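You operate a simulated robot arm through the tools that you are given. There is no shell and no other tool. Be economical: measure what you need, move in short steps, check, and stop when the job is done.

You run a simulated robot arm. Do the job below in one go: nothing can be reset, and whatever is moved stays where it is left.

TASK
Wind the reel back to 0, brake it and park the thread bar.
Fine: the bar goes in the stand's forks.
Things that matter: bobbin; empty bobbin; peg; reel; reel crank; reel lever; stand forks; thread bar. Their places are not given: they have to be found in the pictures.

Only the result counts: the job must be done as asked and must still hold three seconds after the hand-in. Knocking over, shifting, dropping, spilling or breaking anything else fails it.

THE ROBOT
A 7-joint arm with a two-finger parallel gripper, fixed in place. Base frame: the origin is at the foot of the arm, x ahead of it, y to its left, z up. Lengths are in m, angles in degrees, forces in N, time in s.
With the tool pointing down near the work surface it reaches from about 0.14 to 0.66 m from the base axis. Its first joint turns from -66.0 to 66.0 degrees. Payload 2.4 kg.
The tool frame sits at the grasp point between the pads (the TCP): z along the fingers, y along the line on which they close. The tips reach 0.03 m beyond it. Largest opening 0.094 m; finger width 0.028, thickness 0.01; the body of the gripper, 0.05 by 0.096 m, starts 0.055 m behind the TCP.
Orientation is that of the tool frame in the base frame, as [roll, pitch, yaw] about the fixed x, y, z axes, in that order (R = Rz(yaw) Ry(pitch) Rx(roll)). With the fingers straight down and closing along the base's y, the tool's x points along the base's -x, its y along +y and its z along -z.

THE INTERFACE
- The arm moves only by the tool play_rows. Its argument "deltas" is a list of rows, each a list of 2 entries, a list of its own where there are three numbers: the shift along the tool's x, y, z in units of 100 mm (1.0 is 100 mm), then the turn, a rotation vector about the tool's x, y, z in units of 90 degrees (1.0 is 90 degrees). In form: [[[x, y, z], [ax, ay, az]], ...]. A call has 1 to 8 rows; each row is the pose to reach, as a shift and turn from the pose commanded when the call began, along the tool's axes at that moment. "gripper" is the gripper command, from -1 (shut) to 1 (fully open), values between in proportion, set as the call begins (left out, the last holds). A call with a number of a shift or a turn outside -1 to 1 is refused whole. A row lasts 0.2 s, in which the tool goes at most 0.05 m and 8.6 degrees; a call with a longer step from one row to the next is refused whole, and so is a gripper value outside its range. Where a pose cannot be reached the arm comes as near as it can. A force on the tool above 90 N (or 10 N above the force at the start of the call, whichever is more), or a blocked arm, ends the call early, and 0.2 s more pass. The fingers move at their own pace (about 0.153 m/s each) and stop on an object; they squeeze with about 24 N. The grip force told is the motor's: it shows also when the fingers shut on nothing. Time passes only in rows, and 0.2 s behind the last, so rows that repeat a pose let the fingers close. It gives the time, the measured TCP pose, the force on the tool (base axes), the opening and the grip force at its end, in the units of the frame above (readings bear some noise), with the torque about the TCP (base axes, N m) and any sound that the robot's microphone picked up.
- Cameras (640 x 400 px; columns grow to the right, rows downward): "scene" is fixed at [0.03, 0.4684, 1.448]; the picture's right is [-0.82, -0.57, 0.00], its down [-0.31, 0.44, -0.84] and it looks along [0.48, -0.69, -0.54] (base axes); focal length 367 px, centre (320, 200). "wrist" rides on the gripper at [0.076, 0.014, -0.102] in the tool frame; the picture's right is [-0.18, 0.98, 0.00], its down [-0.75, -0.14, -0.64] and it looks along [-0.63, -0.12, 0.77] (tool axes); focal length 243 px, centre (320, 200).
- capture(camera): a new picture of that camera. It takes no simulated time.
- probe_pixels(camera, pixels): for up to 12 pixels [column, row] of the newest picture of that camera ("zoom" is the newest enlarged one), the place [x, y, z] in the base frame of the surface seen there, good to about 0.002 m. It takes no simulated time.
- zoom(camera, box): a new picture of the part [left, top, right, bottom] of that camera's present view, enlarged. It takes no simulated time.
- sign_off(): hands the job in; it is judged then, once.

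Keep the steps short. Do not move on a guess: measure, check each grasp and each placing, and mend mistakes. In all there are 80 turns and 46 pictures (those below and enlarged ones count). Leave the gripper open and the arm clear of the work at the hand-in unless told otherwise, and finish with a single line.

The tools are called after "Request:" by a JSON object that holds its "name" and its "arguments". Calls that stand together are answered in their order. play_rows: Moves the arm, as the interface text tells. Its arguments: {"type":"object","properties":{"deltas":{"type":"array"},"gripper":{"type":"number"}},"required":["deltas"]} The other tools are called the same way: capture (camera) takes a picture; probe_pixels (camera, pixels) gives the place of the surface under pixels of a picture; zoom (camera, box) takes an enlarged picture of a part of a camera's view; sign_off () hands the job in.

At the start:

```text
time: 0.0
eef_pos: [0.3814, -0.2016, 1.2032]
tcp_rot: [-180.0, 0.0, 180.0]
force: [0.0, 0.5, 0.1]
wrist_torque: [-0.01, -0.02, 0.01]
grip_width: 0.0942
grasp_force: 0.1
```

scene: 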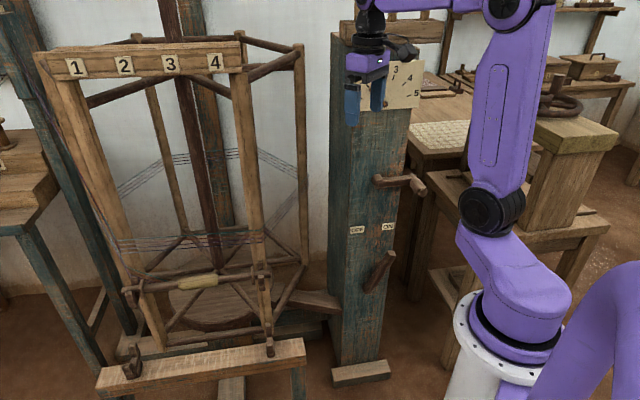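
wrist: 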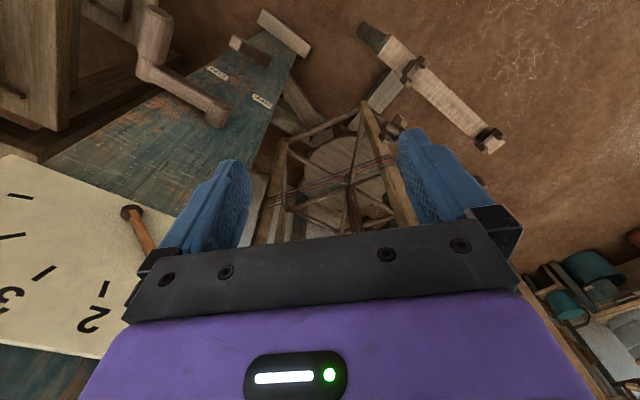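

I see a post with a dial (about 400,85), a crank (400,182), a lever with OFF/ON (380,270), a reel frame and a stand with forks at the lower left. I'll enlarge these parts.

Request:
{"name": "zoom", "arguments": {"camera": "scene", "box": [310, 20, 470, 120]}}

Request:
{"name": "zoom", "arguments": {"camera": "scene", "box": [310, 150, 470, 310]}}

Request:
{"name": "zoom", "arguments": {"camera": "scene", "box": [80, 220, 340, 400]}}

```text
4.00 times, centred on (390, 70) of scene
```

zoom: 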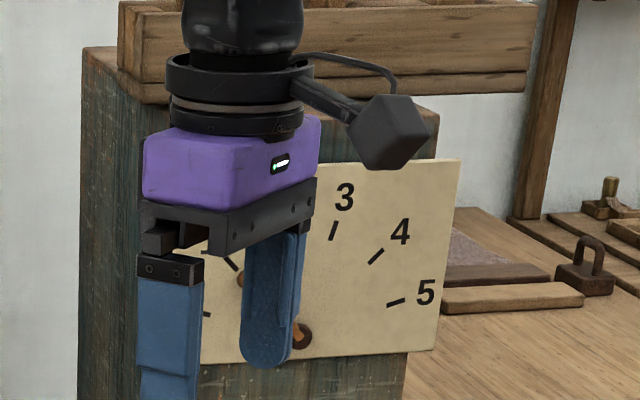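

```text
2.50 times, centred on (390, 230) of scene
```

zoom: 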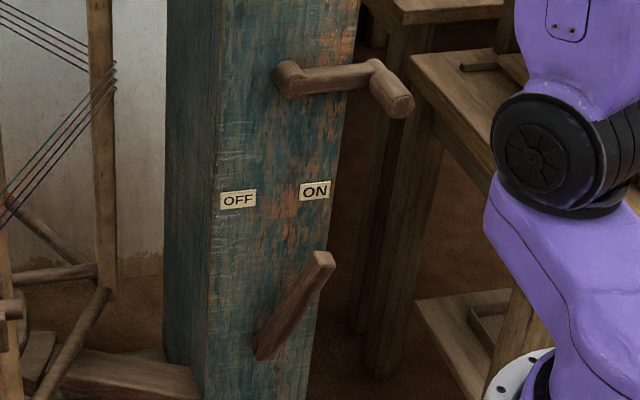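

```text
2.22 times, centred on (210, 310) of scene
```

zoom: 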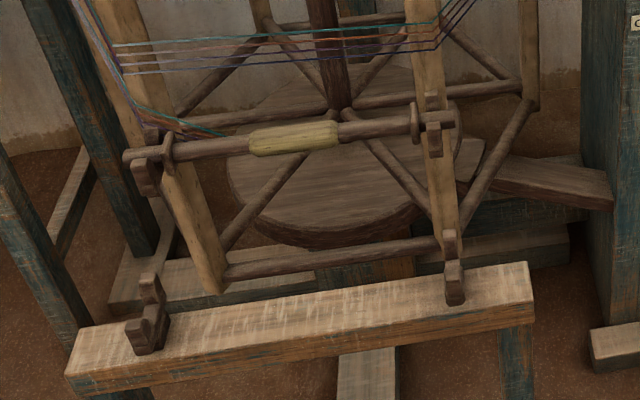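

The lever leans to ON, and the thread bar lies in hooks on the reel. I'll measure the main parts.

Request:
{"name": "probe_pixels", "arguments": {"camera": "scene", "pixels": [[383, 180], [405, 180], [411, 192], [376, 286], [389, 256], [358, 230], [388, 227], [344, 250], [375, 300], [400, 70], [415, 90], [385, 103]]}}

Request:
{"name": "probe_pixels", "arguments": {"camera": "scene", "pixels": [[198, 281], [133, 290], [165, 285], [250, 274], [262, 270], [128, 365], [138, 345], [133, 372], [262, 335], [271, 350], [265, 344], [200, 365]]}}

Request:
{"name": "probe_pixels", "arguments": {"camera": "scene", "pixels": [[75, 68], [125, 65], [215, 62], [200, 300], [205, 235], [210, 185], [300, 60], [300, 250], [255, 200], [110, 200], [150, 100], [320, 300]]}}

```text
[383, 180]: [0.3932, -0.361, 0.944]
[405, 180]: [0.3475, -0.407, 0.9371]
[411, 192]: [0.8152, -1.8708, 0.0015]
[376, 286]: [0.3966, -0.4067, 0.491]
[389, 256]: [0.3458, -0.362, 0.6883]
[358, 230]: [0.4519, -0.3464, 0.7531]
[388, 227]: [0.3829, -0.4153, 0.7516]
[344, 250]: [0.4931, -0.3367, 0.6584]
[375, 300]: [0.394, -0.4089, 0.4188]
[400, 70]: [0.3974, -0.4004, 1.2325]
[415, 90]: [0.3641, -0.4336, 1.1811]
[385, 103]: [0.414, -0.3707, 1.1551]
```

```text
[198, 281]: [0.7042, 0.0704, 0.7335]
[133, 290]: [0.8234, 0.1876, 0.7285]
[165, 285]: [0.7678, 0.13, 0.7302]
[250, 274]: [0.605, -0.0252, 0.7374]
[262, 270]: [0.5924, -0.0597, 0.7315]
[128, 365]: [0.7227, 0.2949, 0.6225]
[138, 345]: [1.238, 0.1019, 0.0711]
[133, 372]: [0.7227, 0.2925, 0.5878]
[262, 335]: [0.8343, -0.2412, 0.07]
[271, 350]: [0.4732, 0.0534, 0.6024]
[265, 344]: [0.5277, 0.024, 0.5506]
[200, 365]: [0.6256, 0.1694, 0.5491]
```

```text
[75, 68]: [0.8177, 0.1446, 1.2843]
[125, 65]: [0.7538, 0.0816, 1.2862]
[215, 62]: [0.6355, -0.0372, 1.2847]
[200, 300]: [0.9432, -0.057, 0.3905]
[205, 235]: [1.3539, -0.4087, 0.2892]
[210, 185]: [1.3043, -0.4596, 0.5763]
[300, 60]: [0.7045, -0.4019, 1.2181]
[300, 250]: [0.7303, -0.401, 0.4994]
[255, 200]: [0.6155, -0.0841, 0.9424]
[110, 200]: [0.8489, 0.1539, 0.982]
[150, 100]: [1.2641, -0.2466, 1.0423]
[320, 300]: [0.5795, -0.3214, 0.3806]
```

Everything sits on a frame turned 45°: the post face looks along (-0.71, 0.71). I can't read the dial because the gripper is in front of it. I'll yaw the tool 45° and move back and down, clear of the dial.

Request:
{"name": "play_rows", "arguments": {"deltas": [[[0.13, -0.08, 0.17], [0, 0, 0.0833]], [[0.27, -0.17, 0.33], [0, 0, 0.1667]], [[0.4, -0.25, 0.5], [0, 0, 0.25]], [[0.53, -0.33, 0.67], [0, 0, 0.3333]], [[0.67, -0.42, 0.83], [0, 0, 0.4167]], [[0.8, -0.5, 1.0], [0, 0, 0.5]]], "gripper": 1}}

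```text
time: 1.4
eef_pos: [0.3028, -0.2532, 1.1064]
tcp_rot: [180.0, 0.1, 134.9]
force: [-0.4, 0.3, 0.0]
wrist_torque: [-0.02, 0.0, -0.04]
grip_width: 0.0938
grasp_force: 0.0
```

The yaw is done. Next I tilt the fingers toward the post and lower the tool.

Request:
{"name": "play_rows", "arguments": {"deltas": [[[0, 0, 0.1], [0, -0.09, 0]], [[0, 0, 0.2], [0, -0.18, 0]], [[0, 0, 0.3], [0, -0.27, 0]], [[0, 0, 0.4], [0, -0.36, 0]], [[0, 0, 0.5], [0, -0.45, 0]], [[0, 0, 0.6], [0, -0.54, 0]], [[0, 0, 0.7], [0, -0.63, 0]], [[0, 0, 0.8], [0, -0.72, 0]]]}}

Request:
{"name": "capture", "arguments": {"camera": "scene"}}

```text
time: 3.4
eef_pos: [0.3639, -0.1924, 1.024]
tcp_rot: [164.5, 61.2, 134.8]
force: [0.8, -0.2, 0.5]
wrist_torque: [-0.03, 0.0, -0.04]
grip_width: 0.0939
grasp_force: 0.0
out of reach, approached as far as the arm can: row 4, 5, 6, 8
stopped in row 8: the arm was blocked; the commanded pose is now the measured one
```

```text
40 pictures are left
```

scene: 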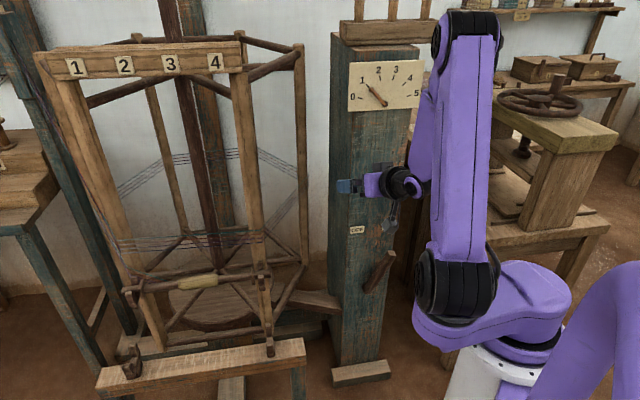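

The dial pointer reads about 1. Tilting stopped at the arm's limits, so I'll work with the tool pointing down: the crank handle sticks out horizontally and can be gripped from above. I'll look closely at the dial and probe the base, crank and lever.

Request:
{"name": "zoom", "arguments": {"camera": "scene", "box": [340, 50, 430, 120]}}

Request:
{"name": "probe_pixels", "arguments": {"camera": "scene", "pixels": [[462, 390], [385, 103], [370, 88], [353, 97], [416, 93], [390, 252], [370, 288], [375, 270], [380, 262], [386, 256], [367, 290], [384, 272]]}}

```text
5.71 times, centred on (385, 85) of scene
```

zoom: 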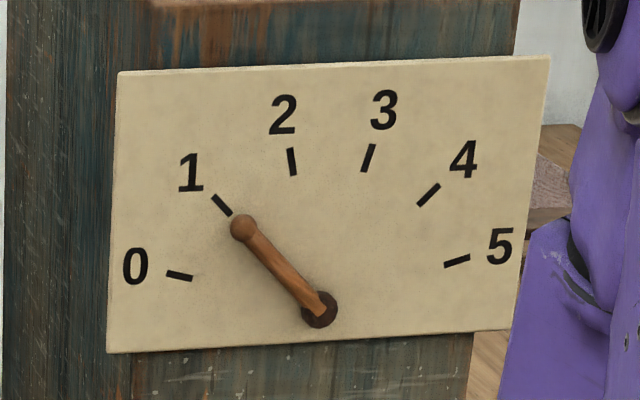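

```text
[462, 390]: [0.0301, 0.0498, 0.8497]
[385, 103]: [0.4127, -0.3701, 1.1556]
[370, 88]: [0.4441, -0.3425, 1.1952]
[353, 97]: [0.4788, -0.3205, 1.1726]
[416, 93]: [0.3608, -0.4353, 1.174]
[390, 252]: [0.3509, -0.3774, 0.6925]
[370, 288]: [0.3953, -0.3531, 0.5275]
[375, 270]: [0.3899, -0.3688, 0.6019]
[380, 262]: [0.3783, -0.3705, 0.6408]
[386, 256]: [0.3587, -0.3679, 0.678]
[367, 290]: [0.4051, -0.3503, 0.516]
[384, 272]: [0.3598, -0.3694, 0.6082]
```

The dial reads exactly 1, so it needs one unit back. I'll return the tool to pointing down, above and in front of the crank.

Request:
{"name": "play_rows", "arguments": {"deltas": [[[-0.1, -0.12, -0.06], [0.019, 0.0845, 0.011]], [[-0.21, -0.24, -0.12], [0.0385, 0.169, 0.0225]], [[-0.31, -0.35, -0.17], [0.058, 0.2535, 0.034]], [[-0.42, -0.47, -0.23], [0.077, 0.338, 0.045]], [[-0.52, -0.59, -0.29], [0.096, 0.4225, 0.056]], [[-0.62, -0.7, -0.35], [0.1155, 0.507, 0.0675]], [[-0.73, -0.82, -0.4], [0.135, 0.5915, 0.079]], [[-0.83, -0.94, -0.46], [0.154, 0.676, 0.09]]]}}

Request:
{"name": "zoom", "arguments": {"camera": "scene", "box": [310, 130, 470, 230]}}

```text
time: 5.2
eef_pos: [0.3071, -0.2818, 1.1061]
tcp_rot: [-179.9, -0.1, 134.9]
force: [0.1, -0.9, 0.3]
wrist_torque: [-0.01, 0.02, -0.03]
grip_width: 0.0942
grasp_force: 0.0
```

```text
4.00 times, centred on (390, 180) of scene
```

zoom: 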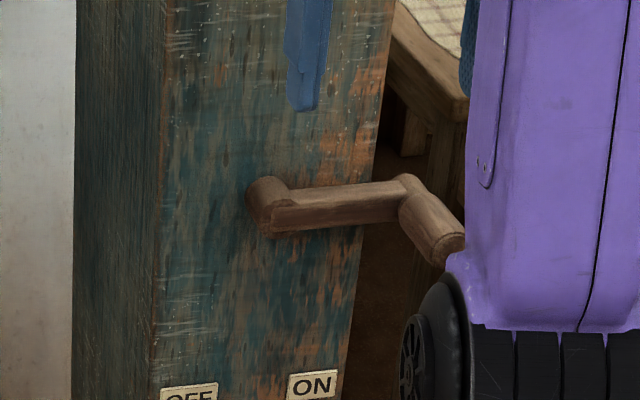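

Request:
{"name": "probe_pixels", "arguments": {"camera": "zoom", "pixels": [[265, 190], [275, 205], [330, 200], [390, 188], [408, 185], [420, 205], [435, 225], [450, 242], [440, 210], [420, 230], [290, 215], [370, 210]]}}

```text
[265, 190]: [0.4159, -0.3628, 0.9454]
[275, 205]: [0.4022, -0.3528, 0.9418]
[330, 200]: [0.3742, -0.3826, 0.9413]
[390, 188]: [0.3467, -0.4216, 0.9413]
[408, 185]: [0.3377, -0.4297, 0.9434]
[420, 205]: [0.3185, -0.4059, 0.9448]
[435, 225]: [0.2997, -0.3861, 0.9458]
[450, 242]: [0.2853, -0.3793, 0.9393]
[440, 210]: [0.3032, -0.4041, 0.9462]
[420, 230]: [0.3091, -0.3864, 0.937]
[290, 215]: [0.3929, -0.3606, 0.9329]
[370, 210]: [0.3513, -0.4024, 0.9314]
```

The crank handle's axis is about u = -0.067, z = 0.937 and the hub about u = 0.035, giving a radius of about 0.10 (u runs along the post face, r away from the base). The lever must go to OFF first. To reach under the crank I'll come in front of the post and tilt while descending.

Request:
{"name": "play_rows", "arguments": {"deltas": [[[0.13, -0.2, 0.2], [0, 0, 0]], [[0.26, -0.4, 0.5], [0, 0, 0]], [[0.26, -0.48, 1.0], [0, 0, 0]]]}}

Request:
{"name": "play_rows", "arguments": {"deltas": [[[0, 0, 0.3], [0, 0, 0]], [[0, 0, 0.6], [0, -0.07, 0]], [[0, 0, 1.0], [0, -0.15, 0]]]}}

```text
refused: row 3 steps farther than a row can; nothing moved
```

```text
time: 6.0
eef_pos: [0.3061, -0.2805, 1.0036]
tcp_rot: [179.9, 13.5, 134.9]
force: [-0.1, -0.1, -0.3]
wrist_torque: [0.0, 0.01, 0.0]
grip_width: 0.094
grasp_force: 0.1
```

The first call was refused (one row's step was too long) and the second ran. The tool is now at z = 1.00 with a 13.5° tilt. I'll continue down and back, tilting more.

Request:
{"name": "play_rows", "arguments": {"deltas": [[[0.2, -0.16, 0.25], [0, -0.05, 0]], [[0.4, -0.32, 0.5], [0, -0.1, 0]], [[0.5, -0.48, 0.75], [0, -0.15, 0]], [[0.52, -0.48, 0.9], [0, -0.2, 0]]]}}

```text
time: 7.2
eef_pos: [0.3038, -0.2748, 0.9043]
tcp_rot: [179.8, 31.5, 141.6]
force: [0.7, -0.1, 0.1]
wrist_torque: [0.02, -0.03, -0.04]
grip_width: 0.0941
grasp_force: 0.0
out of reach, approached as far as the arm can: row 2
stopped in row 4: the arm was blocked; the commanded pose is now the measured one
```

The arm was blocked, so I'll look.

Request:
{"name": "capture", "arguments": {"camera": "scene"}}

Request:
{"name": "capture", "arguments": {"camera": "wrist"}}

```text
37 pictures are left
```

scene: 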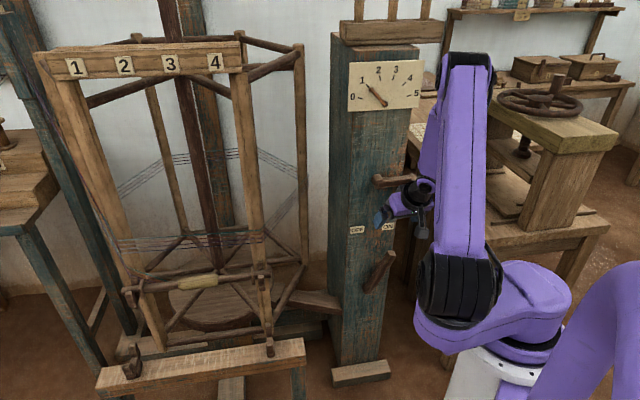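

```text
36 pictures are left
```

wrist: 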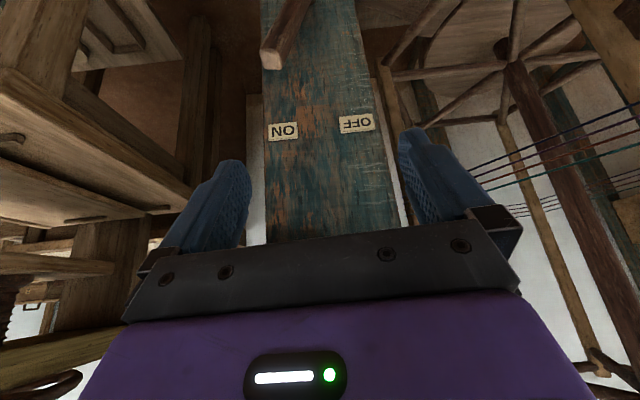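

The elbow is folded to its limit because the wrist is too close in. Lower down there is more room. I'll ease the tilt, fix the yaw and descend 0.1.

Request:
{"name": "play_rows", "arguments": {"deltas": [[[0.13, 0, 0.21], [0.01, 0.04, 0.016]], [[0.26, 0, 0.43], [0.019, 0.08, 0.031]], [[0.39, 0, 0.64], [0.028, 0.11, 0.047]], [[0.52, 0, 0.85], [0.038, 0.111, 0.0625]]]}}

```text
time: 8.2
eef_pos: [0.3062, -0.2756, 0.8054]
tcp_rot: [-179.4, 21.4, 135.2]
force: [-0.4, 0.1, 0.5]
wrist_torque: [-0.01, 0.02, 0.02]
grip_width: 0.0939
grasp_force: 0.0
```

The tool is at r = 0.41, z = 0.805. I'll go lower to z ≈ 0.70 and tilt further, still in front of the lever.

Request:
{"name": "play_rows", "arguments": {"deltas": [[[0.05, -0.08, 0.25], [0, -0.05, 0]], [[0.09, -0.15, 0.5], [0, -0.1, 0]], [[0.14, -0.23, 0.75], [0, -0.15, 0]], [[0.18, -0.28, 1.0], [0, -0.2, 0]]], "gripper": 0.3}}

Request:
{"name": "capture", "arguments": {"camera": "wrist"}}

Request:
{"name": "zoom", "arguments": {"camera": "scene", "box": [310, 170, 470, 310]}}

```text
time: 9.2
eef_pos: [0.3003, -0.3103, 0.7058]
tcp_rot: [-179.5, 39.4, 135.3]
force: [-0.1, 0.1, 0.6]
wrist_torque: [0.01, 0.01, -0.01]
grip_width: 0.0611
grasp_force: 0.0
out of reach, approached as far as the arm can: row 1
```

```text
35 pictures are left
```

wrist: 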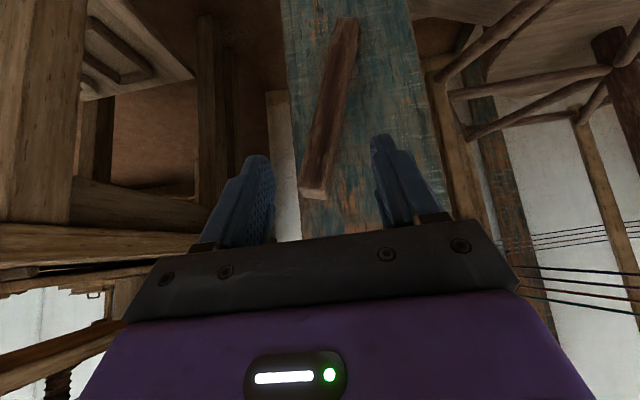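

```text
2.86 times, centred on (390, 240) of scene
```

zoom: 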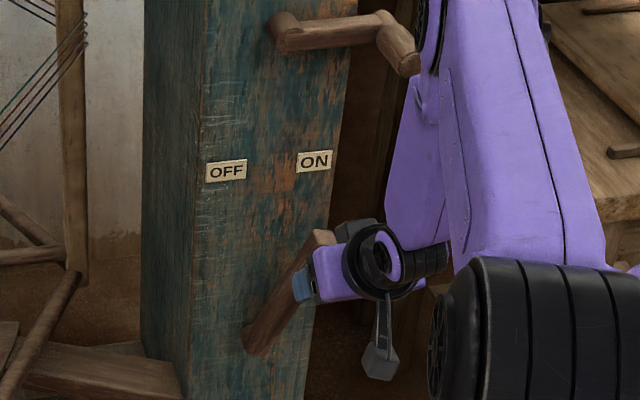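

The lever runs from about (345,20) to (313,195) in the wrist view, between the fingers. I'll probe it.

Request:
{"name": "probe_pixels", "arguments": {"camera": "wrist", "pixels": [[313, 192], [308, 170], [325, 170], [316, 150], [325, 110], [335, 70], [345, 25], [318, 188], [302, 196], [370, 100]]}}

```text
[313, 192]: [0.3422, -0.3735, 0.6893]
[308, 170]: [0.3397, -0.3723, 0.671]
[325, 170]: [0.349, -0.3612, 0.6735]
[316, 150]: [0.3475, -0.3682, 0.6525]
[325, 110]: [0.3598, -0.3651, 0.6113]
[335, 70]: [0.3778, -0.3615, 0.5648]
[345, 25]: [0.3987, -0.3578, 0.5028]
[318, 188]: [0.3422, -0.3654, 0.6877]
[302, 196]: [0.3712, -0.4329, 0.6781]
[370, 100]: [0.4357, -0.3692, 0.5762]
```

The lever's top is at u = -0.014, r = 0.505, z = 0.69. The fingers straddle it in u, so I'll move straight in around it.

Request:
{"name": "play_rows", "arguments": {"deltas": [[[-0.09, -0.07, 0.18], [0, 0, 0]], [[-0.17, -0.07, 0.37], [0, 0, 0]], [[-0.26, -0.07, 0.55], [0, 0, 0]], [[-0.34, -0.07, 0.73], [0, 0, 0]]]}}

Request:
{"name": "capture", "arguments": {"camera": "wrist"}}

```text
time: 10.2
eef_pos: [0.3437, -0.3663, 0.6723]
tcp_rot: [-179.4, 39.5, 135.4]
force: [-0.2, 0.1, 0.0]
wrist_torque: [-0.02, -0.01, -0.01]
grip_width: 0.0607
grasp_force: 0.0
```

```text
33 pictures are left
```

wrist: 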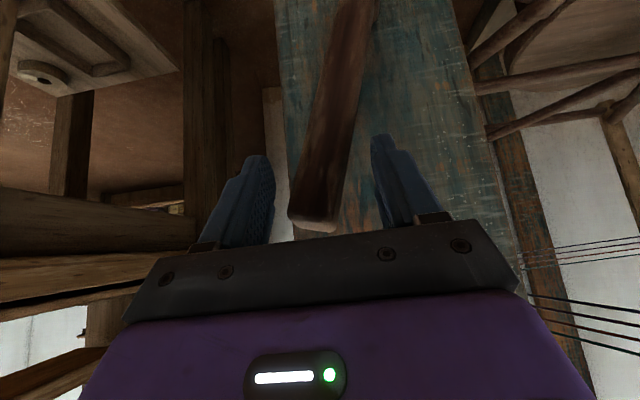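

The lever is between the fingers. I'll push it toward OFF (+u) in small steps.

Request:
{"name": "play_rows", "arguments": {"deltas": [[[0, 0.1, 0], [0, 0, 0]], [[0, 0.2, 0], [0, 0, 0]], [[0, 0.3, 0], [0, 0, 0]], [[0, 0.4, 0], [0, 0, 0]], [[0, 0.5, 0], [0, 0, 0]], [[0, 0.6, 0], [0, 0, 0]], [[0, 0.7, 0], [0, 0, 0]], [[0, 0.8, 0], [0, 0, 0]]]}}

Request:
{"name": "capture", "arguments": {"camera": "wrist"}}

```text
time: 12.0
eef_pos: [0.4013, -0.3074, 0.6702]
tcp_rot: [-179.5, 39.4, 135.4]
force: [0.3, 0.4, -0.2]
wrist_torque: [-0.01, 0.01, 0.03]
grip_width: 0.0616
grasp_force: 0.4
```

```text
32 pictures are left
```

wrist: 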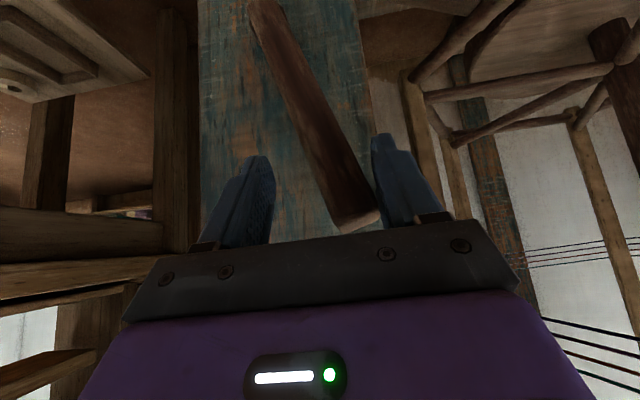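

The lever snapped over to OFF and rests near the right finger with no force. I'll free that finger and back out.

Request:
{"name": "play_rows", "arguments": {"deltas": [[[0, 0.08, 0], [0, 0, 0]], [[0.17, 0.08, -0.37], [0, 0, 0]], [[0.34, 0.08, -0.73], [0, 0, 0]], [[0.34, 0.08, -0.73], [0, 0, 0]]], "gripper": 0.6}}

Request:
{"name": "zoom", "arguments": {"camera": "scene", "box": [310, 170, 470, 310]}}

```text
time: 13.0
eef_pos: [0.365, -0.2692, 0.7031]
tcp_rot: [178.1, 39.0, 133.9]
force: [0.0, -0.3, 0.5]
wrist_torque: [0.01, 0.01, -0.03]
grip_width: 0.0752
grasp_force: 0.1
out of reach, approached as far as the arm can: row 2, 3, 4
```

```text
2.86 times, centred on (390, 240) of scene
```

zoom: 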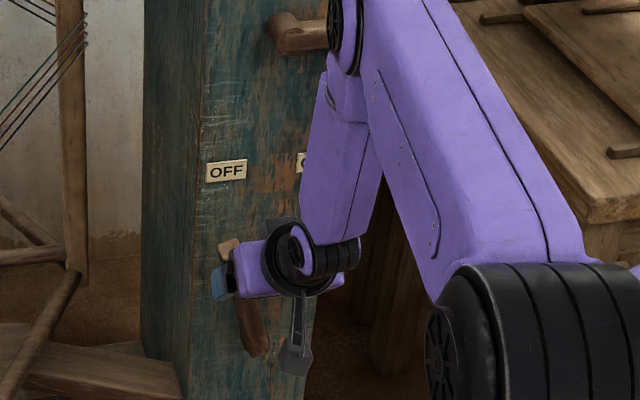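

The lever now stands at OFF. Next I retrace upward, reducing the tilt.

Request:
{"name": "play_rows", "arguments": {"deltas": [[[-0.1, 0, -0.2], [0, 0.04, 0]], [[-0.21, 0, -0.42], [0, 0.09, 0]], [[-0.34, 0, -0.66], [0, 0.14, 0]], [[-0.47, 0, -0.9], [0.01, 0.19, -0.01]]], "gripper": 1}}

```text
time: 14.0
eef_pos: [0.3507, -0.2529, 0.8025]
tcp_rot: [-178.0, 22.3, 136.0]
force: [-0.4, -0.3, -0.5]
wrist_torque: [-0.01, -0.03, 0.0]
grip_width: 0.0941
grasp_force: 0.0
out of reach, approached as far as the arm can: row 1
```

Request:
{"name": "play_rows", "arguments": {"deltas": [[[-0.09, 0, -0.23], [0, 0.05, 0]], [[-0.19, 0, -0.46], [0, 0.1, 0]], [[-0.28, 0, -0.7], [0, 0.15, 0]], [[-0.37, 0, -0.93], [-0.01, 0.2, 0]]]}}

```text
time: 15.2
eef_pos: [0.2676, -0.3119, 0.8942]
tcp_rot: [-178.2, 5.7, 112.7]
force: [0.3, -0.6, -0.6]
wrist_torque: [-0.01, 0.01, 0.01]
grip_width: 0.0939
grasp_force: 0.1
out of reach, approached as far as the arm can: row 3, 4
stopped in row 4: the arm was blocked; the commanded pose is now the measured one
```

The arm swung oddly near its limit. I'll look before going on.

Request:
{"name": "capture", "arguments": {"camera": "scene"}}

```text
30 pictures are left
```

scene: 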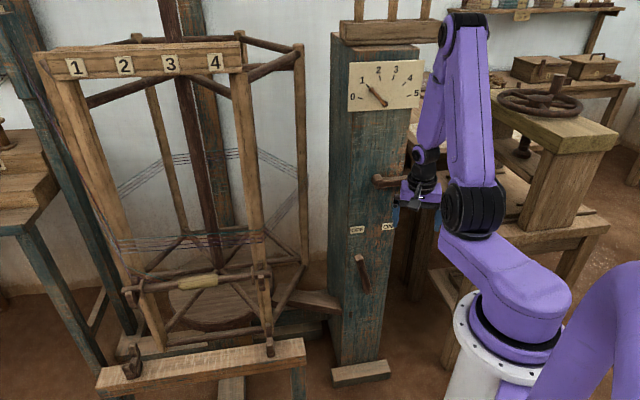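

The lever is at OFF and the dial still reads 1. The gripper is near the handle but in front of it. I'll back off slightly and go straight up.

Request:
{"name": "play_rows", "arguments": {"deltas": [[[0.2, -0.07, 0], [0, 0, 0]], [[0.15, -0.07, -0.3], [0, 0, 0]], [[0.12, -0.07, -0.6], [0, 0, 0]], [[0.08, -0.07, -0.97], [0, 0, 0]]]}}

```text
time: 16.2
eef_pos: [0.2553, -0.2919, 0.972]
tcp_rot: [-177.0, 7.2, 112.6]
force: [0.0, -1.1, 1.2]
wrist_torque: [-0.01, -0.01, -0.01]
grip_width: 0.094
grasp_force: 0.0
out of reach, approached as far as the arm can: row 4
```

Clear. Now I straighten the tool (yaw 135, pointing down) at u = -0.067, above the handle's height.

Request:
{"name": "play_rows", "arguments": {"deltas": [[[-0.05, -0.03, -0.3], [-0.012, 0.018, -0.063]], [[-0.1, -0.1, -0.5], [-0.025, 0.037, -0.126]], [[-0.3, -0.2, -0.5], [-0.037, 0.055, -0.188]], [[-0.53, -0.29, -0.5], [-0.049, 0.0735, -0.251]]]}}

Request:
{"name": "capture", "arguments": {"camera": "wrist"}}

```text
time: 17.2
eef_pos: [0.2322, -0.3237, 0.9553]
tcp_rot: [-173.5, 0.9, 135.4]
force: [-0.9, -0.6, 0.7]
wrist_torque: [0.04, -0.02, -0.02]
grip_width: 0.0941
grasp_force: 0.1
out of reach, approached as far as the arm can: row 1, 2, 3, 4
```

```text
29 pictures are left
```

wrist: 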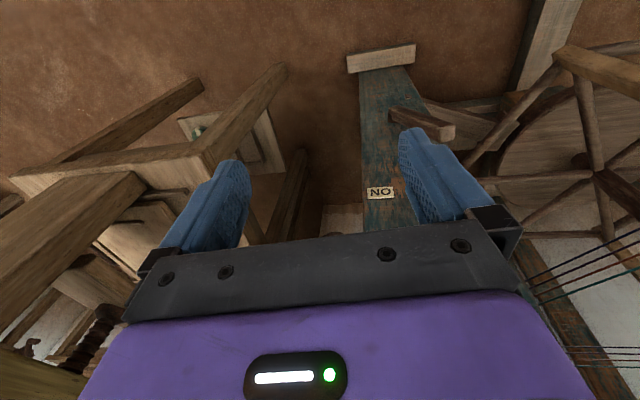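

The tool is at u = -0.065, r = 0.393, z = 0.955, with the handle in line ahead between the open fingers. I'll settle at z ≈ 0.945 first, then slide forward around the handle.

Request:
{"name": "play_rows", "arguments": {"deltas": [[[0, 0, 0.5], [0, 0, 0]], [[0, 0, 0.98], [0, 0, 0]], [[0, 0, 0.98], [0, 0, 0]]]}}

Request:
{"name": "zoom", "arguments": {"camera": "scene", "box": [330, 130, 490, 230]}}

```text
time: 18.0
eef_pos: [0.2237, -0.3311, 0.8581]
tcp_rot: [-173.7, 0.9, 135.3]
force: [0.4, 0.4, 0.1]
wrist_torque: [-0.01, 0.02, 0.0]
grip_width: 0.0942
grasp_force: 0.1
```

```text
4.00 times, centred on (410, 180) of scene
```

zoom: 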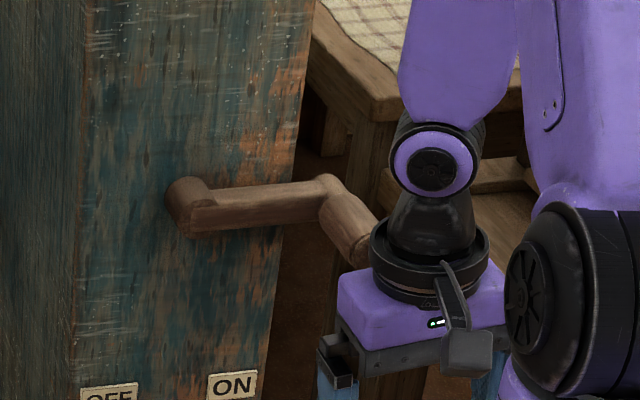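

It turns out the commanded pose follows the measured one after an out-of-reach row. I'll come back up 0.085, fix the roll, and centre on u = -0.066.

Request:
{"name": "play_rows", "arguments": {"deltas": [[[0, 0.05, -0.3], [-0.03, 0.01, 0]], [[0, 0.1, -0.6], [-0.07, 0.01, 0]], [[-0.05, 0.1, -0.85], [-0.07, 0.01, 0]]]}}

```text
time: 18.8
eef_pos: [0.2267, -0.306, 0.9089]
tcp_rot: [-176.9, 0.7, 135.5]
force: [-0.1, -0.3, 0.8]
wrist_torque: [0.0, -0.01, -0.01]
grip_width: 0.0942
grasp_force: 0.1
out of reach, approached as far as the arm can: row 2, 3
```

The inner limit is pulling it in. At z = 0.91 the handle (0.925–0.949) still passes under the gripper body (0.964), so I'll move outward and then rise.

Request:
{"name": "play_rows", "arguments": {"deltas": [[[-0.2, -0.1, 0], [0, 0, 0]], [[-0.4, -0.1, 0], [-0.017, 0, 0]], [[-0.5, -0.1, -0.2], [-0.034, 0, 0]], [[-0.55, -0.1, -0.3], [-0.034, 0, 0]]]}}

```text
time: 19.8
eef_pos: [0.2448, -0.3343, 0.9034]
tcp_rot: [-176.0, 1.8, 135.5]
force: [0.1, -0.4, -0.4]
wrist_torque: [-0.03, 0.01, 0.02]
grip_width: 0.0939
grasp_force: 0.1
out of reach, approached as far as the arm can: row 2, 3, 4
```

Request:
{"name": "capture", "arguments": {"camera": "scene"}}

```text
27 pictures are left
```

scene: 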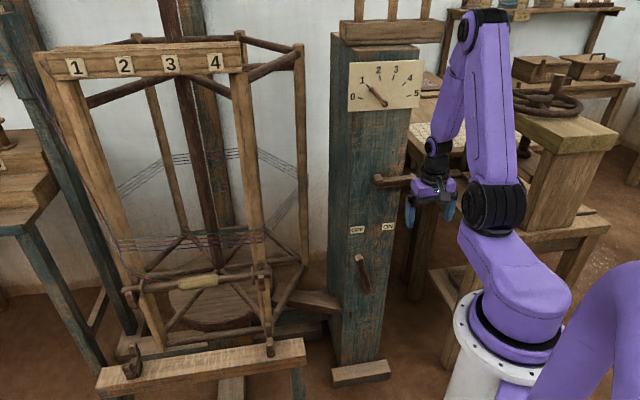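

The forearm is tightly folded. I'll shift sideways to u ≈ +0.03, then rise to 1.1, to recover the configuration that worked at the start.

Request:
{"name": "play_rows", "arguments": {"deltas": [[[0.05, 0.3, 0], [0, 0, 0]], [[0.05, 0.6, 0], [-0.02, 0.01, 0]], [[0.05, 0.9, 0], [-0.04, 0.02, 0]], [[0.05, 1.0, -0.2], [-0.04, 0.02, 0]], [[0.05, 1.0, -0.5], [-0.04, 0.02, 0]], [[0.0, 1.0, -0.75], [-0.04, 0.02, 0]], [[-0.05, 1.0, -1.0], [-0.04, 0.02, 0]]]}}

```text
time: 21.4
eef_pos: [0.2884, -0.2543, 0.9466]
tcp_rot: [-173.8, 1.5, 136.3]
force: [0.3, 0.2, -0.4]
wrist_torque: [-0.03, 0.0, 0.01]
grip_width: 0.094
grasp_force: 0.1
out of reach, approached as far as the arm can: row 2, 3, 4, 5, 6, 7
```

Request:
{"name": "play_rows", "arguments": {"deltas": [[[-0.2, 0, -0.1], [0, 0, 0]], [[-0.4, 0, -0.3], [0, 0, 0]], [[-0.5, 0, -0.5], [-0.03, 0, 0]], [[-0.5, 0, -0.8], [-0.06, 0.01, -0.01]], [[-0.5, 0, -1.0], [-0.06, 0.01, -0.01]]]}}

```text
time: 22.6
eef_pos: [0.3049, -0.273, 0.9908]
tcp_rot: [-171.0, 2.3, 137.9]
force: [0.2, -0.3, -0.2]
wrist_torque: [-0.02, -0.03, 0.01]
grip_width: 0.0938
grasp_force: 0.1
out of reach, approached as far as the arm can: row 1, 2, 3, 4, 5
```

The tool is leaning sideways, so a joint limit is acting. I'll head back toward the starting position to unwind, with position steps only.

Request:
{"name": "play_rows", "arguments": {"deltas": [[[-0.1, 0.3, -0.1], [0, 0, 0]], [[-0.2, 0.6, -0.2], [0, 0, 0]], [[-0.3, 0.9, -0.4], [-0.03, 0, 0]], [[-0.3, 1.0, -0.7], [-0.06, 0.01, 0]], [[-0.3, 1.0, -1.0], [-0.1, 0.025, 0]]]}}

Request:
{"name": "capture", "arguments": {"camera": "scene"}}

```text
time: 23.8
eef_pos: [0.3483, -0.2316, 0.9967]
tcp_rot: [-170.8, 2.7, 138.4]
force: [0.2, 0.0, -0.2]
wrist_torque: [0.01, 0.04, -0.02]
grip_width: 0.0941
grasp_force: 0.1
out of reach, approached as far as the arm can: row 2, 3, 4, 5
```

```text
26 pictures are left
```

scene: 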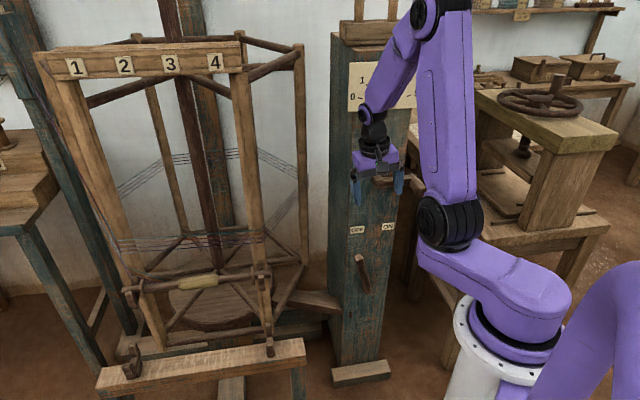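

I'll test one axis at a time, moving outward only.

Request:
{"name": "play_rows", "arguments": {"deltas": [[[-0.2, 0, 0], [0, 0, 0]], [[-0.4, 0, 0], [0, 0, 0]], [[-0.6, 0, 0], [0, 0, 0]]]}}

```text
time: 24.6
eef_pos: [0.3657, -0.2593, 0.9963]
tcp_rot: [-170.4, 2.8, 138.6]
force: [0.7, 0.1, -0.3]
wrist_torque: [0.01, -0.04, -0.01]
grip_width: 0.0939
grasp_force: 0.0
out of reach, approached as far as the arm can: row 2, 3
```

Request:
{"name": "play_rows", "arguments": {"deltas": [[[0, 0, 0], [-0.05, 0, 0]], [[0, 0, 0], [-0.1, 0.03, 0.02]]]}}

Request:
{"name": "play_rows", "arguments": {"deltas": [[[0, 0, 0], [0, 0, 0.08]], [[0, 0, 0], [0, 0, 0.16]], [[0, 0, 0], [0, 0, 0.24]]]}}

```text
time: 25.2
eef_pos: [0.3654, -0.2589, 0.9954]
tcp_rot: [-170.4, 2.8, 138.7]
force: [0.2, -0.5, -0.5]
wrist_torque: [0.01, 0.01, -0.04]
grip_width: 0.0941
grasp_force: 0.1
out of reach, approached as far as the arm can: row 1, 2
```

```text
time: 26.0
eef_pos: [0.3672, -0.26, 0.9966]
tcp_rot: [-172.1, 6.2, 117.0]
force: [0.2, -0.7, 0.2]
wrist_torque: [0.01, 0.01, 0.02]
grip_width: 0.094
grasp_force: 0.1
```

Request:
{"name": "play_rows", "arguments": {"deltas": [[[0, 0, 0], [-0.04, 0.03, 0]], [[0, 0, 0], [-0.08, 0.06, 0]]]}}

Request:
{"name": "play_rows", "arguments": {"deltas": [[[0, 0, -0.3], [0, 0, 0]], [[0, 0, -0.6], [0, 0, 0]], [[0, 0, -0.9], [0, 0, 0]]]}}

```text
time: 26.6
eef_pos: [0.3664, -0.2609, 0.996]
tcp_rot: [-172.1, 6.1, 117.1]
force: [0.5, -0.5, 0.5]
wrist_torque: [0.0, 0.01, 0.0]
grip_width: 0.094
grasp_force: 0.1
out of reach, approached as far as the arm can: row 1, 2
```

```text
time: 27.4
eef_pos: [0.3395, -0.2477, 1.0206]
tcp_rot: [-171.5, 6.6, 117.2]
force: [-0.7, -1.9, 0.2]
wrist_torque: [0.05, -0.04, 0.03]
grip_width: 0.094
grasp_force: 0.1
out of reach, approached as far as the arm can: row 1, 2, 3
```

Yaw moves freely in one direction but roll is locked. I'll try swinging yaw back up toward the starting 180 to free the wrist.

Request:
{"name": "play_rows", "arguments": {"deltas": [[[0, 0, 0], [0, 0, -0.08]], [[0, 0, 0], [0, 0, -0.16]], [[0, 0, 0], [0, 0, -0.24]], [[0, 0, 0], [0, 0, -0.32]], [[0, 0, 0], [0, 0, -0.4]], [[0, 0, 0], [0, 0, -0.48]], [[0, 0, 0], [0, 0, -0.56]], [[0, 0, 0], [0, 0, -0.64]]]}}

Request:
{"name": "play_rows", "arguments": {"deltas": [[[0, 0, 0], [-0.04, 0.03, 0]], [[0, 0, 0], [-0.08, 0.06, 0]]]}}

```text
time: 29.2
eef_pos: [0.3423, -0.2109, 1.009]
tcp_rot: [-169.1, -3.1, 173.8]
force: [0.1, -0.4, 0.3]
wrist_torque: [0.0, 0.02, 0.0]
grip_width: 0.0938
grasp_force: 0.1
out of reach, approached as far as the arm can: row 1, 2, 3, 4, 6, 7, 8
```

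```text
time: 29.8
eef_pos: [0.3417, -0.2105, 1.0094]
tcp_rot: [-169.1, -3.0, 173.9]
force: [-0.9, 0.1, 0.7]
wrist_torque: [0.01, -0.04, 0.01]
grip_width: 0.094
grasp_force: 0.0
out of reach, approached as far as the arm can: row 1, 2
```

The tool leans sideways out of the arm's plane, so the elbow has swivelled, probably because the first joint is near its limit. I'll move toward +y, away from that limit, over free space.

Request:
{"name": "play_rows", "arguments": {"deltas": [[[-0.1, 0.2, 0], [0, 0, 0]], [[-0.2, 0.4, 0], [0, 0, 0]], [[-0.3, 0.6, 0], [0, 0, 0]], [[-0.4, 0.8, 0], [0, 0, 0]], [[-0.5, 1.0, 0], [0, 0, 0]]]}}

Request:
{"name": "play_rows", "arguments": {"deltas": [[[0, 0, 0], [-0.04, 0, 0]], [[0, 0, 0], [-0.08, 0, 0]], [[0, 0, -0.2], [-0.12, 0, 0]], [[0, 0, -0.4], [-0.12, 0, 0]]]}}

Request:
{"name": "capture", "arguments": {"camera": "scene"}}

```text
time: 31.0
eef_pos: [0.3999, -0.1177, 0.9891]
tcp_rot: [-169.1, -3.0, 173.8]
force: [-0.4, -0.3, 0.2]
wrist_torque: [0.02, 0.0, 0.0]
grip_width: 0.094
grasp_force: 0.0
```

```text
time: 32.0
eef_pos: [0.3961, -0.1167, 0.9767]
tcp_rot: [-170.9, -2.7, 173.8]
force: [-0.1, -0.5, -0.6]
wrist_torque: [0.01, -0.02, -0.03]
grip_width: 0.0941
grasp_force: 0.1
out of reach, approached as far as the arm can: row 1, 2, 3, 4
```

```text
25 pictures are left
```

scene: 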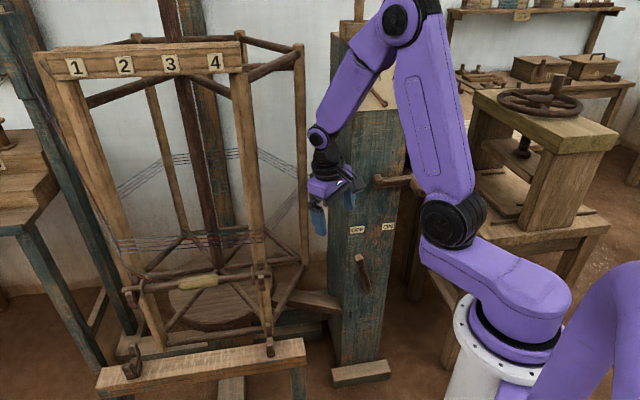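

Joint 1 has barely moved. I'll go further toward +y and outward, still clear of the reel.

Request:
{"name": "play_rows", "arguments": {"deltas": [[[-0.1, 0.2, 0], [0, 0, 0]], [[-0.2, 0.4, 0], [0, 0, 0]], [[-0.3, 0.6, 0], [0, 0, 0]], [[-0.4, 0.8, 0], [0, 0, 0]], [[-0.5, 1.0, 0], [0, 0, 0]]]}}

Request:
{"name": "play_rows", "arguments": {"deltas": [[[0, 0, 0], [-0.04, 0, 0]], [[0, 0, 0], [-0.08, 0, 0]], [[0, 0, -0.2], [-0.1, 0.03, 0]], [[0, 0, -0.4], [-0.1, 0.03, 0]]]}}

```text
time: 33.2
eef_pos: [0.4502, -0.0283, 0.9543]
tcp_rot: [-170.2, -2.5, 173.9]
force: [-0.4, 0.8, -0.4]
wrist_torque: [-0.02, -0.01, -0.01]
grip_width: 0.0941
grasp_force: 0.0
out of reach, approached as far as the arm can: row 5
```

```text
time: 34.2
eef_pos: [0.4502, -0.0276, 0.9552]
tcp_rot: [-170.3, -2.6, 174.0]
force: [0.0, 1.0, -0.5]
wrist_torque: [-0.02, -0.01, -0.01]
grip_width: 0.094
grasp_force: 0.0
out of reach, approached as far as the arm can: row 1, 2, 3, 4
```

I'll measure the arm's own joints in the picture to understand the elbow swivel.

Request:
{"name": "capture", "arguments": {"camera": "scene"}}

Request:
{"name": "probe_pixels", "arguments": {"camera": "scene", "pixels": [[450, 222], [470, 225], [500, 300], [540, 290], [530, 320], [430, 90], [440, 150], [400, 20], [350, 90], [570, 270], [460, 330], [520, 380]]}}

```text
24 pictures are left
```

scene: 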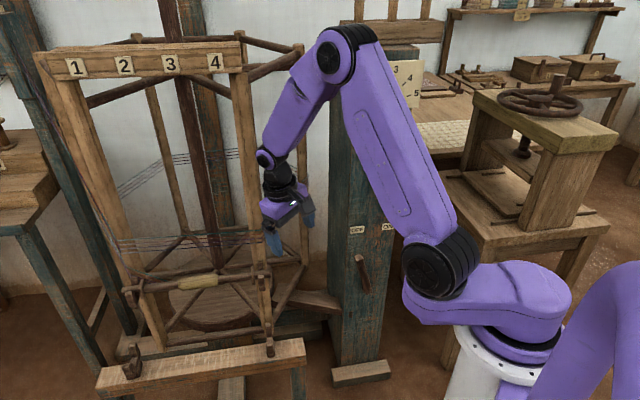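

```text
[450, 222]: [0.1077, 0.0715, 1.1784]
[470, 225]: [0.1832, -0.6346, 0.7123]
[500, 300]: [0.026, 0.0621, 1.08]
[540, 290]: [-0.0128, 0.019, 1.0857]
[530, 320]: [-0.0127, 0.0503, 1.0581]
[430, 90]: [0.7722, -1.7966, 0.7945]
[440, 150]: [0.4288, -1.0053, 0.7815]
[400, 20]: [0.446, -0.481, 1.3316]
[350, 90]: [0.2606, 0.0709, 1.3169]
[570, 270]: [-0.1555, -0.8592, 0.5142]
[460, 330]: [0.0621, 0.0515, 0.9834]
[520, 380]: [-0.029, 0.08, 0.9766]
```

My reading is that when the tilt was parallel to the forearm, the wrist flipped (forearm roll near its stop). To unflip it I'll go to the free space between post and reel, lean the tool further sideways, then outward, and finally straight back in plane.

Request:
{"name": "play_rows", "arguments": {"deltas": [[[-0.02, -0.2, 0.02], [0, 0, 0.04]], [[-0.04, -0.4, 0.04], [0, 0, 0.08]], [[-0.06, -0.6, 0.06], [0.06, 0, 0.12]], [[-0.08, -0.8, 0.08], [0.12, 0, 0.155]], [[-0.1, -1.0, 0.1], [0.18, 0, 0.155]], [[-0.1, -1.0, 0.1], [0.25, 0, 0.155]]]}}

```text
time: 35.6
eef_pos: [0.4485, -0.1302, 0.9618]
tcp_rot: [-147.5, 2.6, 160.9]
force: [0.2, -0.9, -0.3]
wrist_torque: [0.01, 0.01, -0.04]
grip_width: 0.0941
grasp_force: 0.1
```

That lean was reached without any limits, which supports the theory. Next I tilt outward.

Request:
{"name": "play_rows", "arguments": {"deltas": [[[0, 0, 0], [0, -0.085, 0]], [[0, 0, 0], [0, -0.17, 0]], [[0, 0, 0], [0, -0.255, 0]], [[0, 0, 0], [0, -0.34, 0]], [[0, 0, 0], [0, -0.425, 0]], [[0, 0, 0], [0, -0.51, 0]]]}}

```text
time: 37.0
eef_pos: [0.4496, -0.1289, 0.9614]
tcp_rot: [-136.1, 39.6, -169.1]
force: [0.5, 0.2, 0.0]
wrist_torque: [-0.02, -0.02, 0.01]
grip_width: 0.0939
grasp_force: 0.0
```

No limits again. The tool points at azimuth -46° with a 56° tilt. I'll swing it about the vertical to the arm's plane (about -18°).

Request:
{"name": "play_rows", "arguments": {"deltas": [[[0, 0, 0], [-0.05, -0.041, -0.043]], [[0, 0, 0], [-0.1, -0.083, -0.086]], [[0, 0, 0], [-0.15, -0.124, -0.13]], [[0, 0, 0], [-0.198, -0.166, -0.173]]]}}

```text
time: 38.0
eef_pos: [0.449, -0.1295, 0.9615]
tcp_rot: [-136.1, 39.5, -141.2]
force: [0.2, 0.3, 1.2]
wrist_torque: [0.01, 0.01, -0.02]
grip_width: 0.0936
grasp_force: 0.2
```

Now I twist about the tool axis so the closing line is level.

Request:
{"name": "play_rows", "arguments": {"deltas": [[[0, 0, 0], [0, 0, 0.09]], [[0, 0, 0], [0, 0, 0.18]], [[0, 0, 0], [0, 0, 0.27]], [[0, 0, 0], [0, 0, 0.36]], [[0, 0, 0], [0, 0, 0.444]]]}}

Request:
{"name": "play_rows", "arguments": {"deltas": [[[0, 0, 0], [0, 0.09, 0]], [[0, 0, 0], [0, 0.18, 0]], [[0, 0, 0], [0, 0.27, 0]], [[0, 0, 0], [0, 0.36, 0]], [[0, 0, 0], [0, 0.45, 0]], [[0, 0, 0], [0, 0.54, 0]], [[0, 0, 0], [0, 0.62, 0]]]}}

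```text
time: 39.2
eef_pos: [0.4487, -0.1297, 0.9611]
tcp_rot: [-180.0, 56.2, 162.3]
force: [0.8, -0.3, -0.7]
wrist_torque: [-0.02, -0.01, -0.02]
grip_width: 0.0941
grasp_force: 0.0
```

```text
time: 40.8
eef_pos: [0.4492, -0.1288, 0.961]
tcp_rot: [-179.9, 0.3, 162.4]
force: [1.0, 0.0, 0.5]
wrist_torque: [0.01, 0.02, 0.01]
grip_width: 0.094
grasp_force: 0.1
```

The wrist is unflipped, with the tool straight down again. Next: rise, yaw to 135, and shift over toward the crank handle.

Request:
{"name": "play_rows", "arguments": {"deltas": [[[0, 0, -0.25], [0, 0, 0.076]], [[0, 0, -0.5], [0, 0, 0.152]], [[0, 0, -0.75], [0, 0, 0.228]], [[0, 0, -1.0], [0, 0, 0.304]]]}}

Request:
{"name": "play_rows", "arguments": {"deltas": [[[0, -0.3, 0], [0, 0, 0]], [[0, -0.65, 0], [0, 0, 0]], [[0, -1.0, 0], [0, 0, 0]]]}}

Request:
{"name": "play_rows", "arguments": {"deltas": [[[0, -0.3, 0], [0, 0, 0]], [[0, -0.65, 0], [0, 0, 0]], [[0, -1.0, 0], [0, 0, 0]]]}}

Request:
{"name": "play_rows", "arguments": {"deltas": [[[-0.2, -0.3, 0], [0, 0, 0]], [[-0.5, -0.6, 0], [0, 0, 0]], [[-0.8, -0.93, 0], [0, 0, 0]]]}}

```text
time: 41.8
eef_pos: [0.4484, -0.1294, 1.0619]
tcp_rot: [179.9, 0.4, 134.8]
force: [0.2, -1.0, -0.3]
wrist_torque: [0.01, 0.05, -0.02]
grip_width: 0.0941
grasp_force: 0.1
```

```text
time: 42.6
eef_pos: [0.3784, -0.1999, 1.0618]
tcp_rot: [179.9, 0.4, 135.0]
force: [-0.6, 0.5, -0.3]
wrist_torque: [0.04, 0.02, 0.02]
grip_width: 0.0938
grasp_force: 0.0
```

```text
time: 43.4
eef_pos: [0.307, -0.2681, 1.0605]
tcp_rot: [179.9, 0.5, 135.0]
force: [-0.2, -0.2, 0.4]
wrist_torque: [0.0, -0.03, -0.02]
grip_width: 0.0941
grasp_force: 0.0
```

```text
time: 44.2
eef_pos: [0.2969, -0.3915, 1.0612]
tcp_rot: [179.9, 0.3, 135.0]
force: [-0.4, -0.4, 0.0]
wrist_torque: [0.02, -0.01, -0.05]
grip_width: 0.094
grasp_force: 0.0
```

The tool is directly above the handle. I'll check with the wrist camera.

Request:
{"name": "capture", "arguments": {"camera": "wrist"}}

```text
23 pictures are left
```

wrist: 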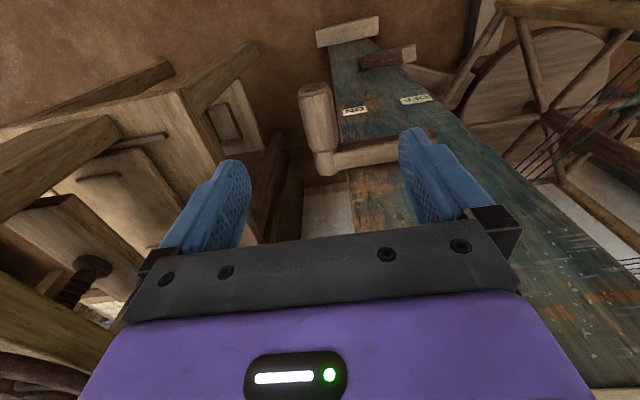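

Request:
{"name": "probe_pixels", "arguments": {"camera": "wrist", "pixels": [[315, 90], [318, 110], [322, 140], [303, 115], [335, 115], [325, 165], [390, 150], [430, 135]]}}

```text
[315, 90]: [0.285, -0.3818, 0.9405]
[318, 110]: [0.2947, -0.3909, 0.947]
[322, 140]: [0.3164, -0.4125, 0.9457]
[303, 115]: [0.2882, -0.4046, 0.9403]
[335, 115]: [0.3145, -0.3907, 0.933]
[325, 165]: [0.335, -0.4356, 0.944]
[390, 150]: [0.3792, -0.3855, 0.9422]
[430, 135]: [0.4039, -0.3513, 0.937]
```

The handle axis is at u = -0.068, z ≈ 0.933 with a diameter of about 0.028. I'll descend and close on it.

Request:
{"name": "play_rows", "arguments": {"deltas": [[[0, 0, 0.4], [0, 0, 0]], [[0, 0, 0.8], [0, 0, 0]], [[0, 0, 1.0], [0, 0, 0]]]}}

Request:
{"name": "play_rows", "arguments": {"deltas": [[[0, 0, 0.15], [0, 0, 0]], [[0, 0, 0.26], [0, 0, 0]]]}}

Request:
{"name": "play_rows", "arguments": {"deltas": [[[0, 0, 0], [0, 0, 0]], [[0, 0, 0], [0, 0, 0]], [[0, 0, 0], [0, 0, 0]]], "gripper": -1}}

```text
time: 45.0
eef_pos: [0.2995, -0.3931, 0.9608]
tcp_rot: [179.9, 0.6, 135.1]
force: [0.3, 0.3, 0.6]
wrist_torque: [0.01, -0.03, 0.01]
grip_width: 0.0941
grasp_force: 0.0
```

```text
time: 45.6
eef_pos: [0.298, -0.3938, 0.936]
tcp_rot: [179.9, 0.4, 135.0]
force: [0.1, 0.3, 0.0]
wrist_torque: [0.02, -0.02, 0.0]
grip_width: 0.094
grasp_force: 0.0
```

```text
time: 46.4
eef_pos: [0.2959, -0.3948, 0.9354]
tcp_rot: [-179.9, 0.5, 134.8]
force: [-10.3, -11.1, -1.8]
wrist_torque: [-0.17, 0.0, 0.14]
grip_width: 0.0363
grasp_force: 45.3
```

The handle is gripped (width 0.036). I'll try a 30° turn, handle upward (counter-clockwise seen from the front).

Request:
{"name": "play_rows", "arguments": {"deltas": [[[0.0, 0.004, -0.091], [0, 0, 0]], [[0.0, 0.016, -0.182], [0, 0, 0]], [[0.0, 0.036, -0.272], [0, 0, 0]], [[0.0, 0.063, -0.359], [0, 0, 0]], [[0, 0.098, -0.444], [0, 0, 0]], [[0, 0.141, -0.525], [0, 0, 0]]]}}

Request:
{"name": "zoom", "arguments": {"camera": "scene", "box": [310, 40, 470, 240]}}

```text
time: 47.8
eef_pos: [0.3069, -0.3858, 0.9909]
tcp_rot: [-180.0, 0.9, 134.8]
force: [-19.5, -18.4, 35.4]
wrist_torque: [0.14, 0.64, 0.07]
grip_width: 0.0321
grasp_force: 45.1
```

```text
2.00 times, centred on (390, 140) of scene
```

zoom: 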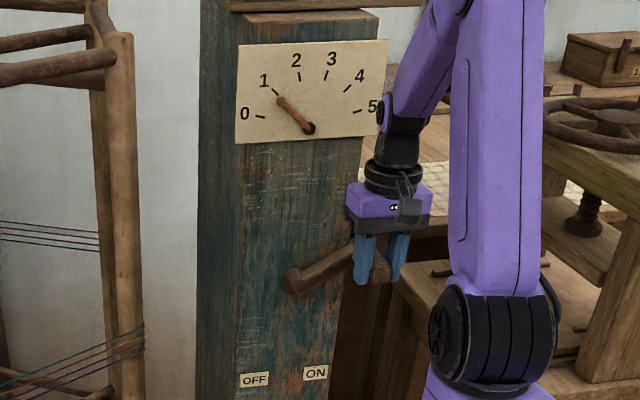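

The crank turned freely, so OFF releases the brake. I'll check the dial and re-measure the hub to refine the circle.

Request:
{"name": "zoom", "arguments": {"camera": "scene", "box": [360, 130, 430, 200]}}

Request:
{"name": "probe_pixels", "arguments": {"camera": "zoom", "pixels": [[80, 375], [60, 360], [110, 345], [110, 395], [85, 330], [90, 420], [200, 310], [180, 370], [330, 250], [300, 290], [365, 300], [375, 330]]}}

Request:
{"name": "zoom", "arguments": {"camera": "scene", "box": [340, 50, 430, 120]}}

```text
5.71 times, centred on (395, 165) of scene
```

zoom: 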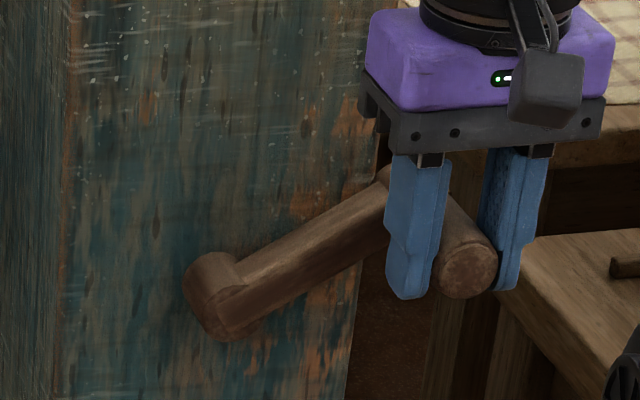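

```text
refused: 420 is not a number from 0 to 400
```

```text
5.71 times, centred on (385, 85) of scene
```

zoom: 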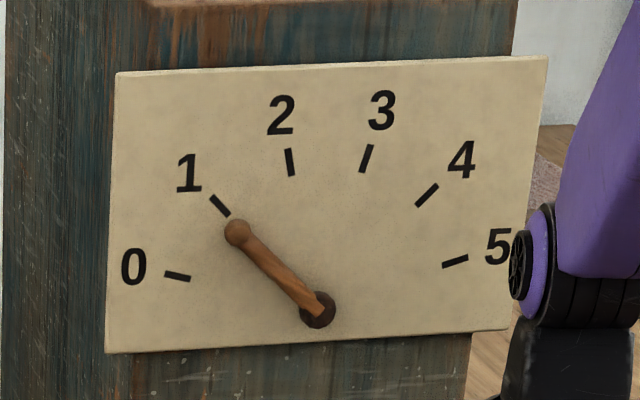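

The dial went down by about 0.09 for 30°, so one full turn equals one unit and the direction is right. I'll measure the hub and handle once more.

Request:
{"name": "zoom", "arguments": {"camera": "scene", "box": [360, 130, 430, 200]}}

Request:
{"name": "probe_pixels", "arguments": {"camera": "zoom", "pixels": [[215, 265], [195, 290], [230, 325], [230, 300], [260, 310], [260, 290], [300, 230], [320, 280], [440, 270], [465, 275], [490, 262], [465, 245]]}}

```text
5.71 times, centred on (395, 165) of scene
```

zoom: 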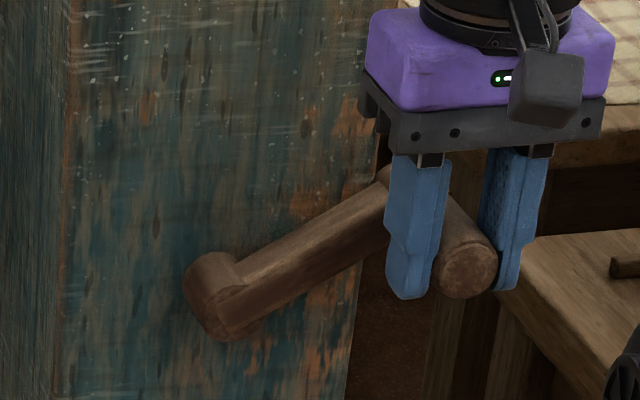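

```text
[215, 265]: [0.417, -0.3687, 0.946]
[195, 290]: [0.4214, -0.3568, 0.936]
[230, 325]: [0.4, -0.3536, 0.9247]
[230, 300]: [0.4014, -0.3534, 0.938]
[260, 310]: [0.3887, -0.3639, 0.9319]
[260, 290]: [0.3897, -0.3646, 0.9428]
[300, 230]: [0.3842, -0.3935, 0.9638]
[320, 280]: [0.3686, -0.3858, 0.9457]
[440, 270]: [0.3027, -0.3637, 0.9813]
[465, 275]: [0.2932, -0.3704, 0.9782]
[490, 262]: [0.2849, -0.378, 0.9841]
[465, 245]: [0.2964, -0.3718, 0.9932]
```

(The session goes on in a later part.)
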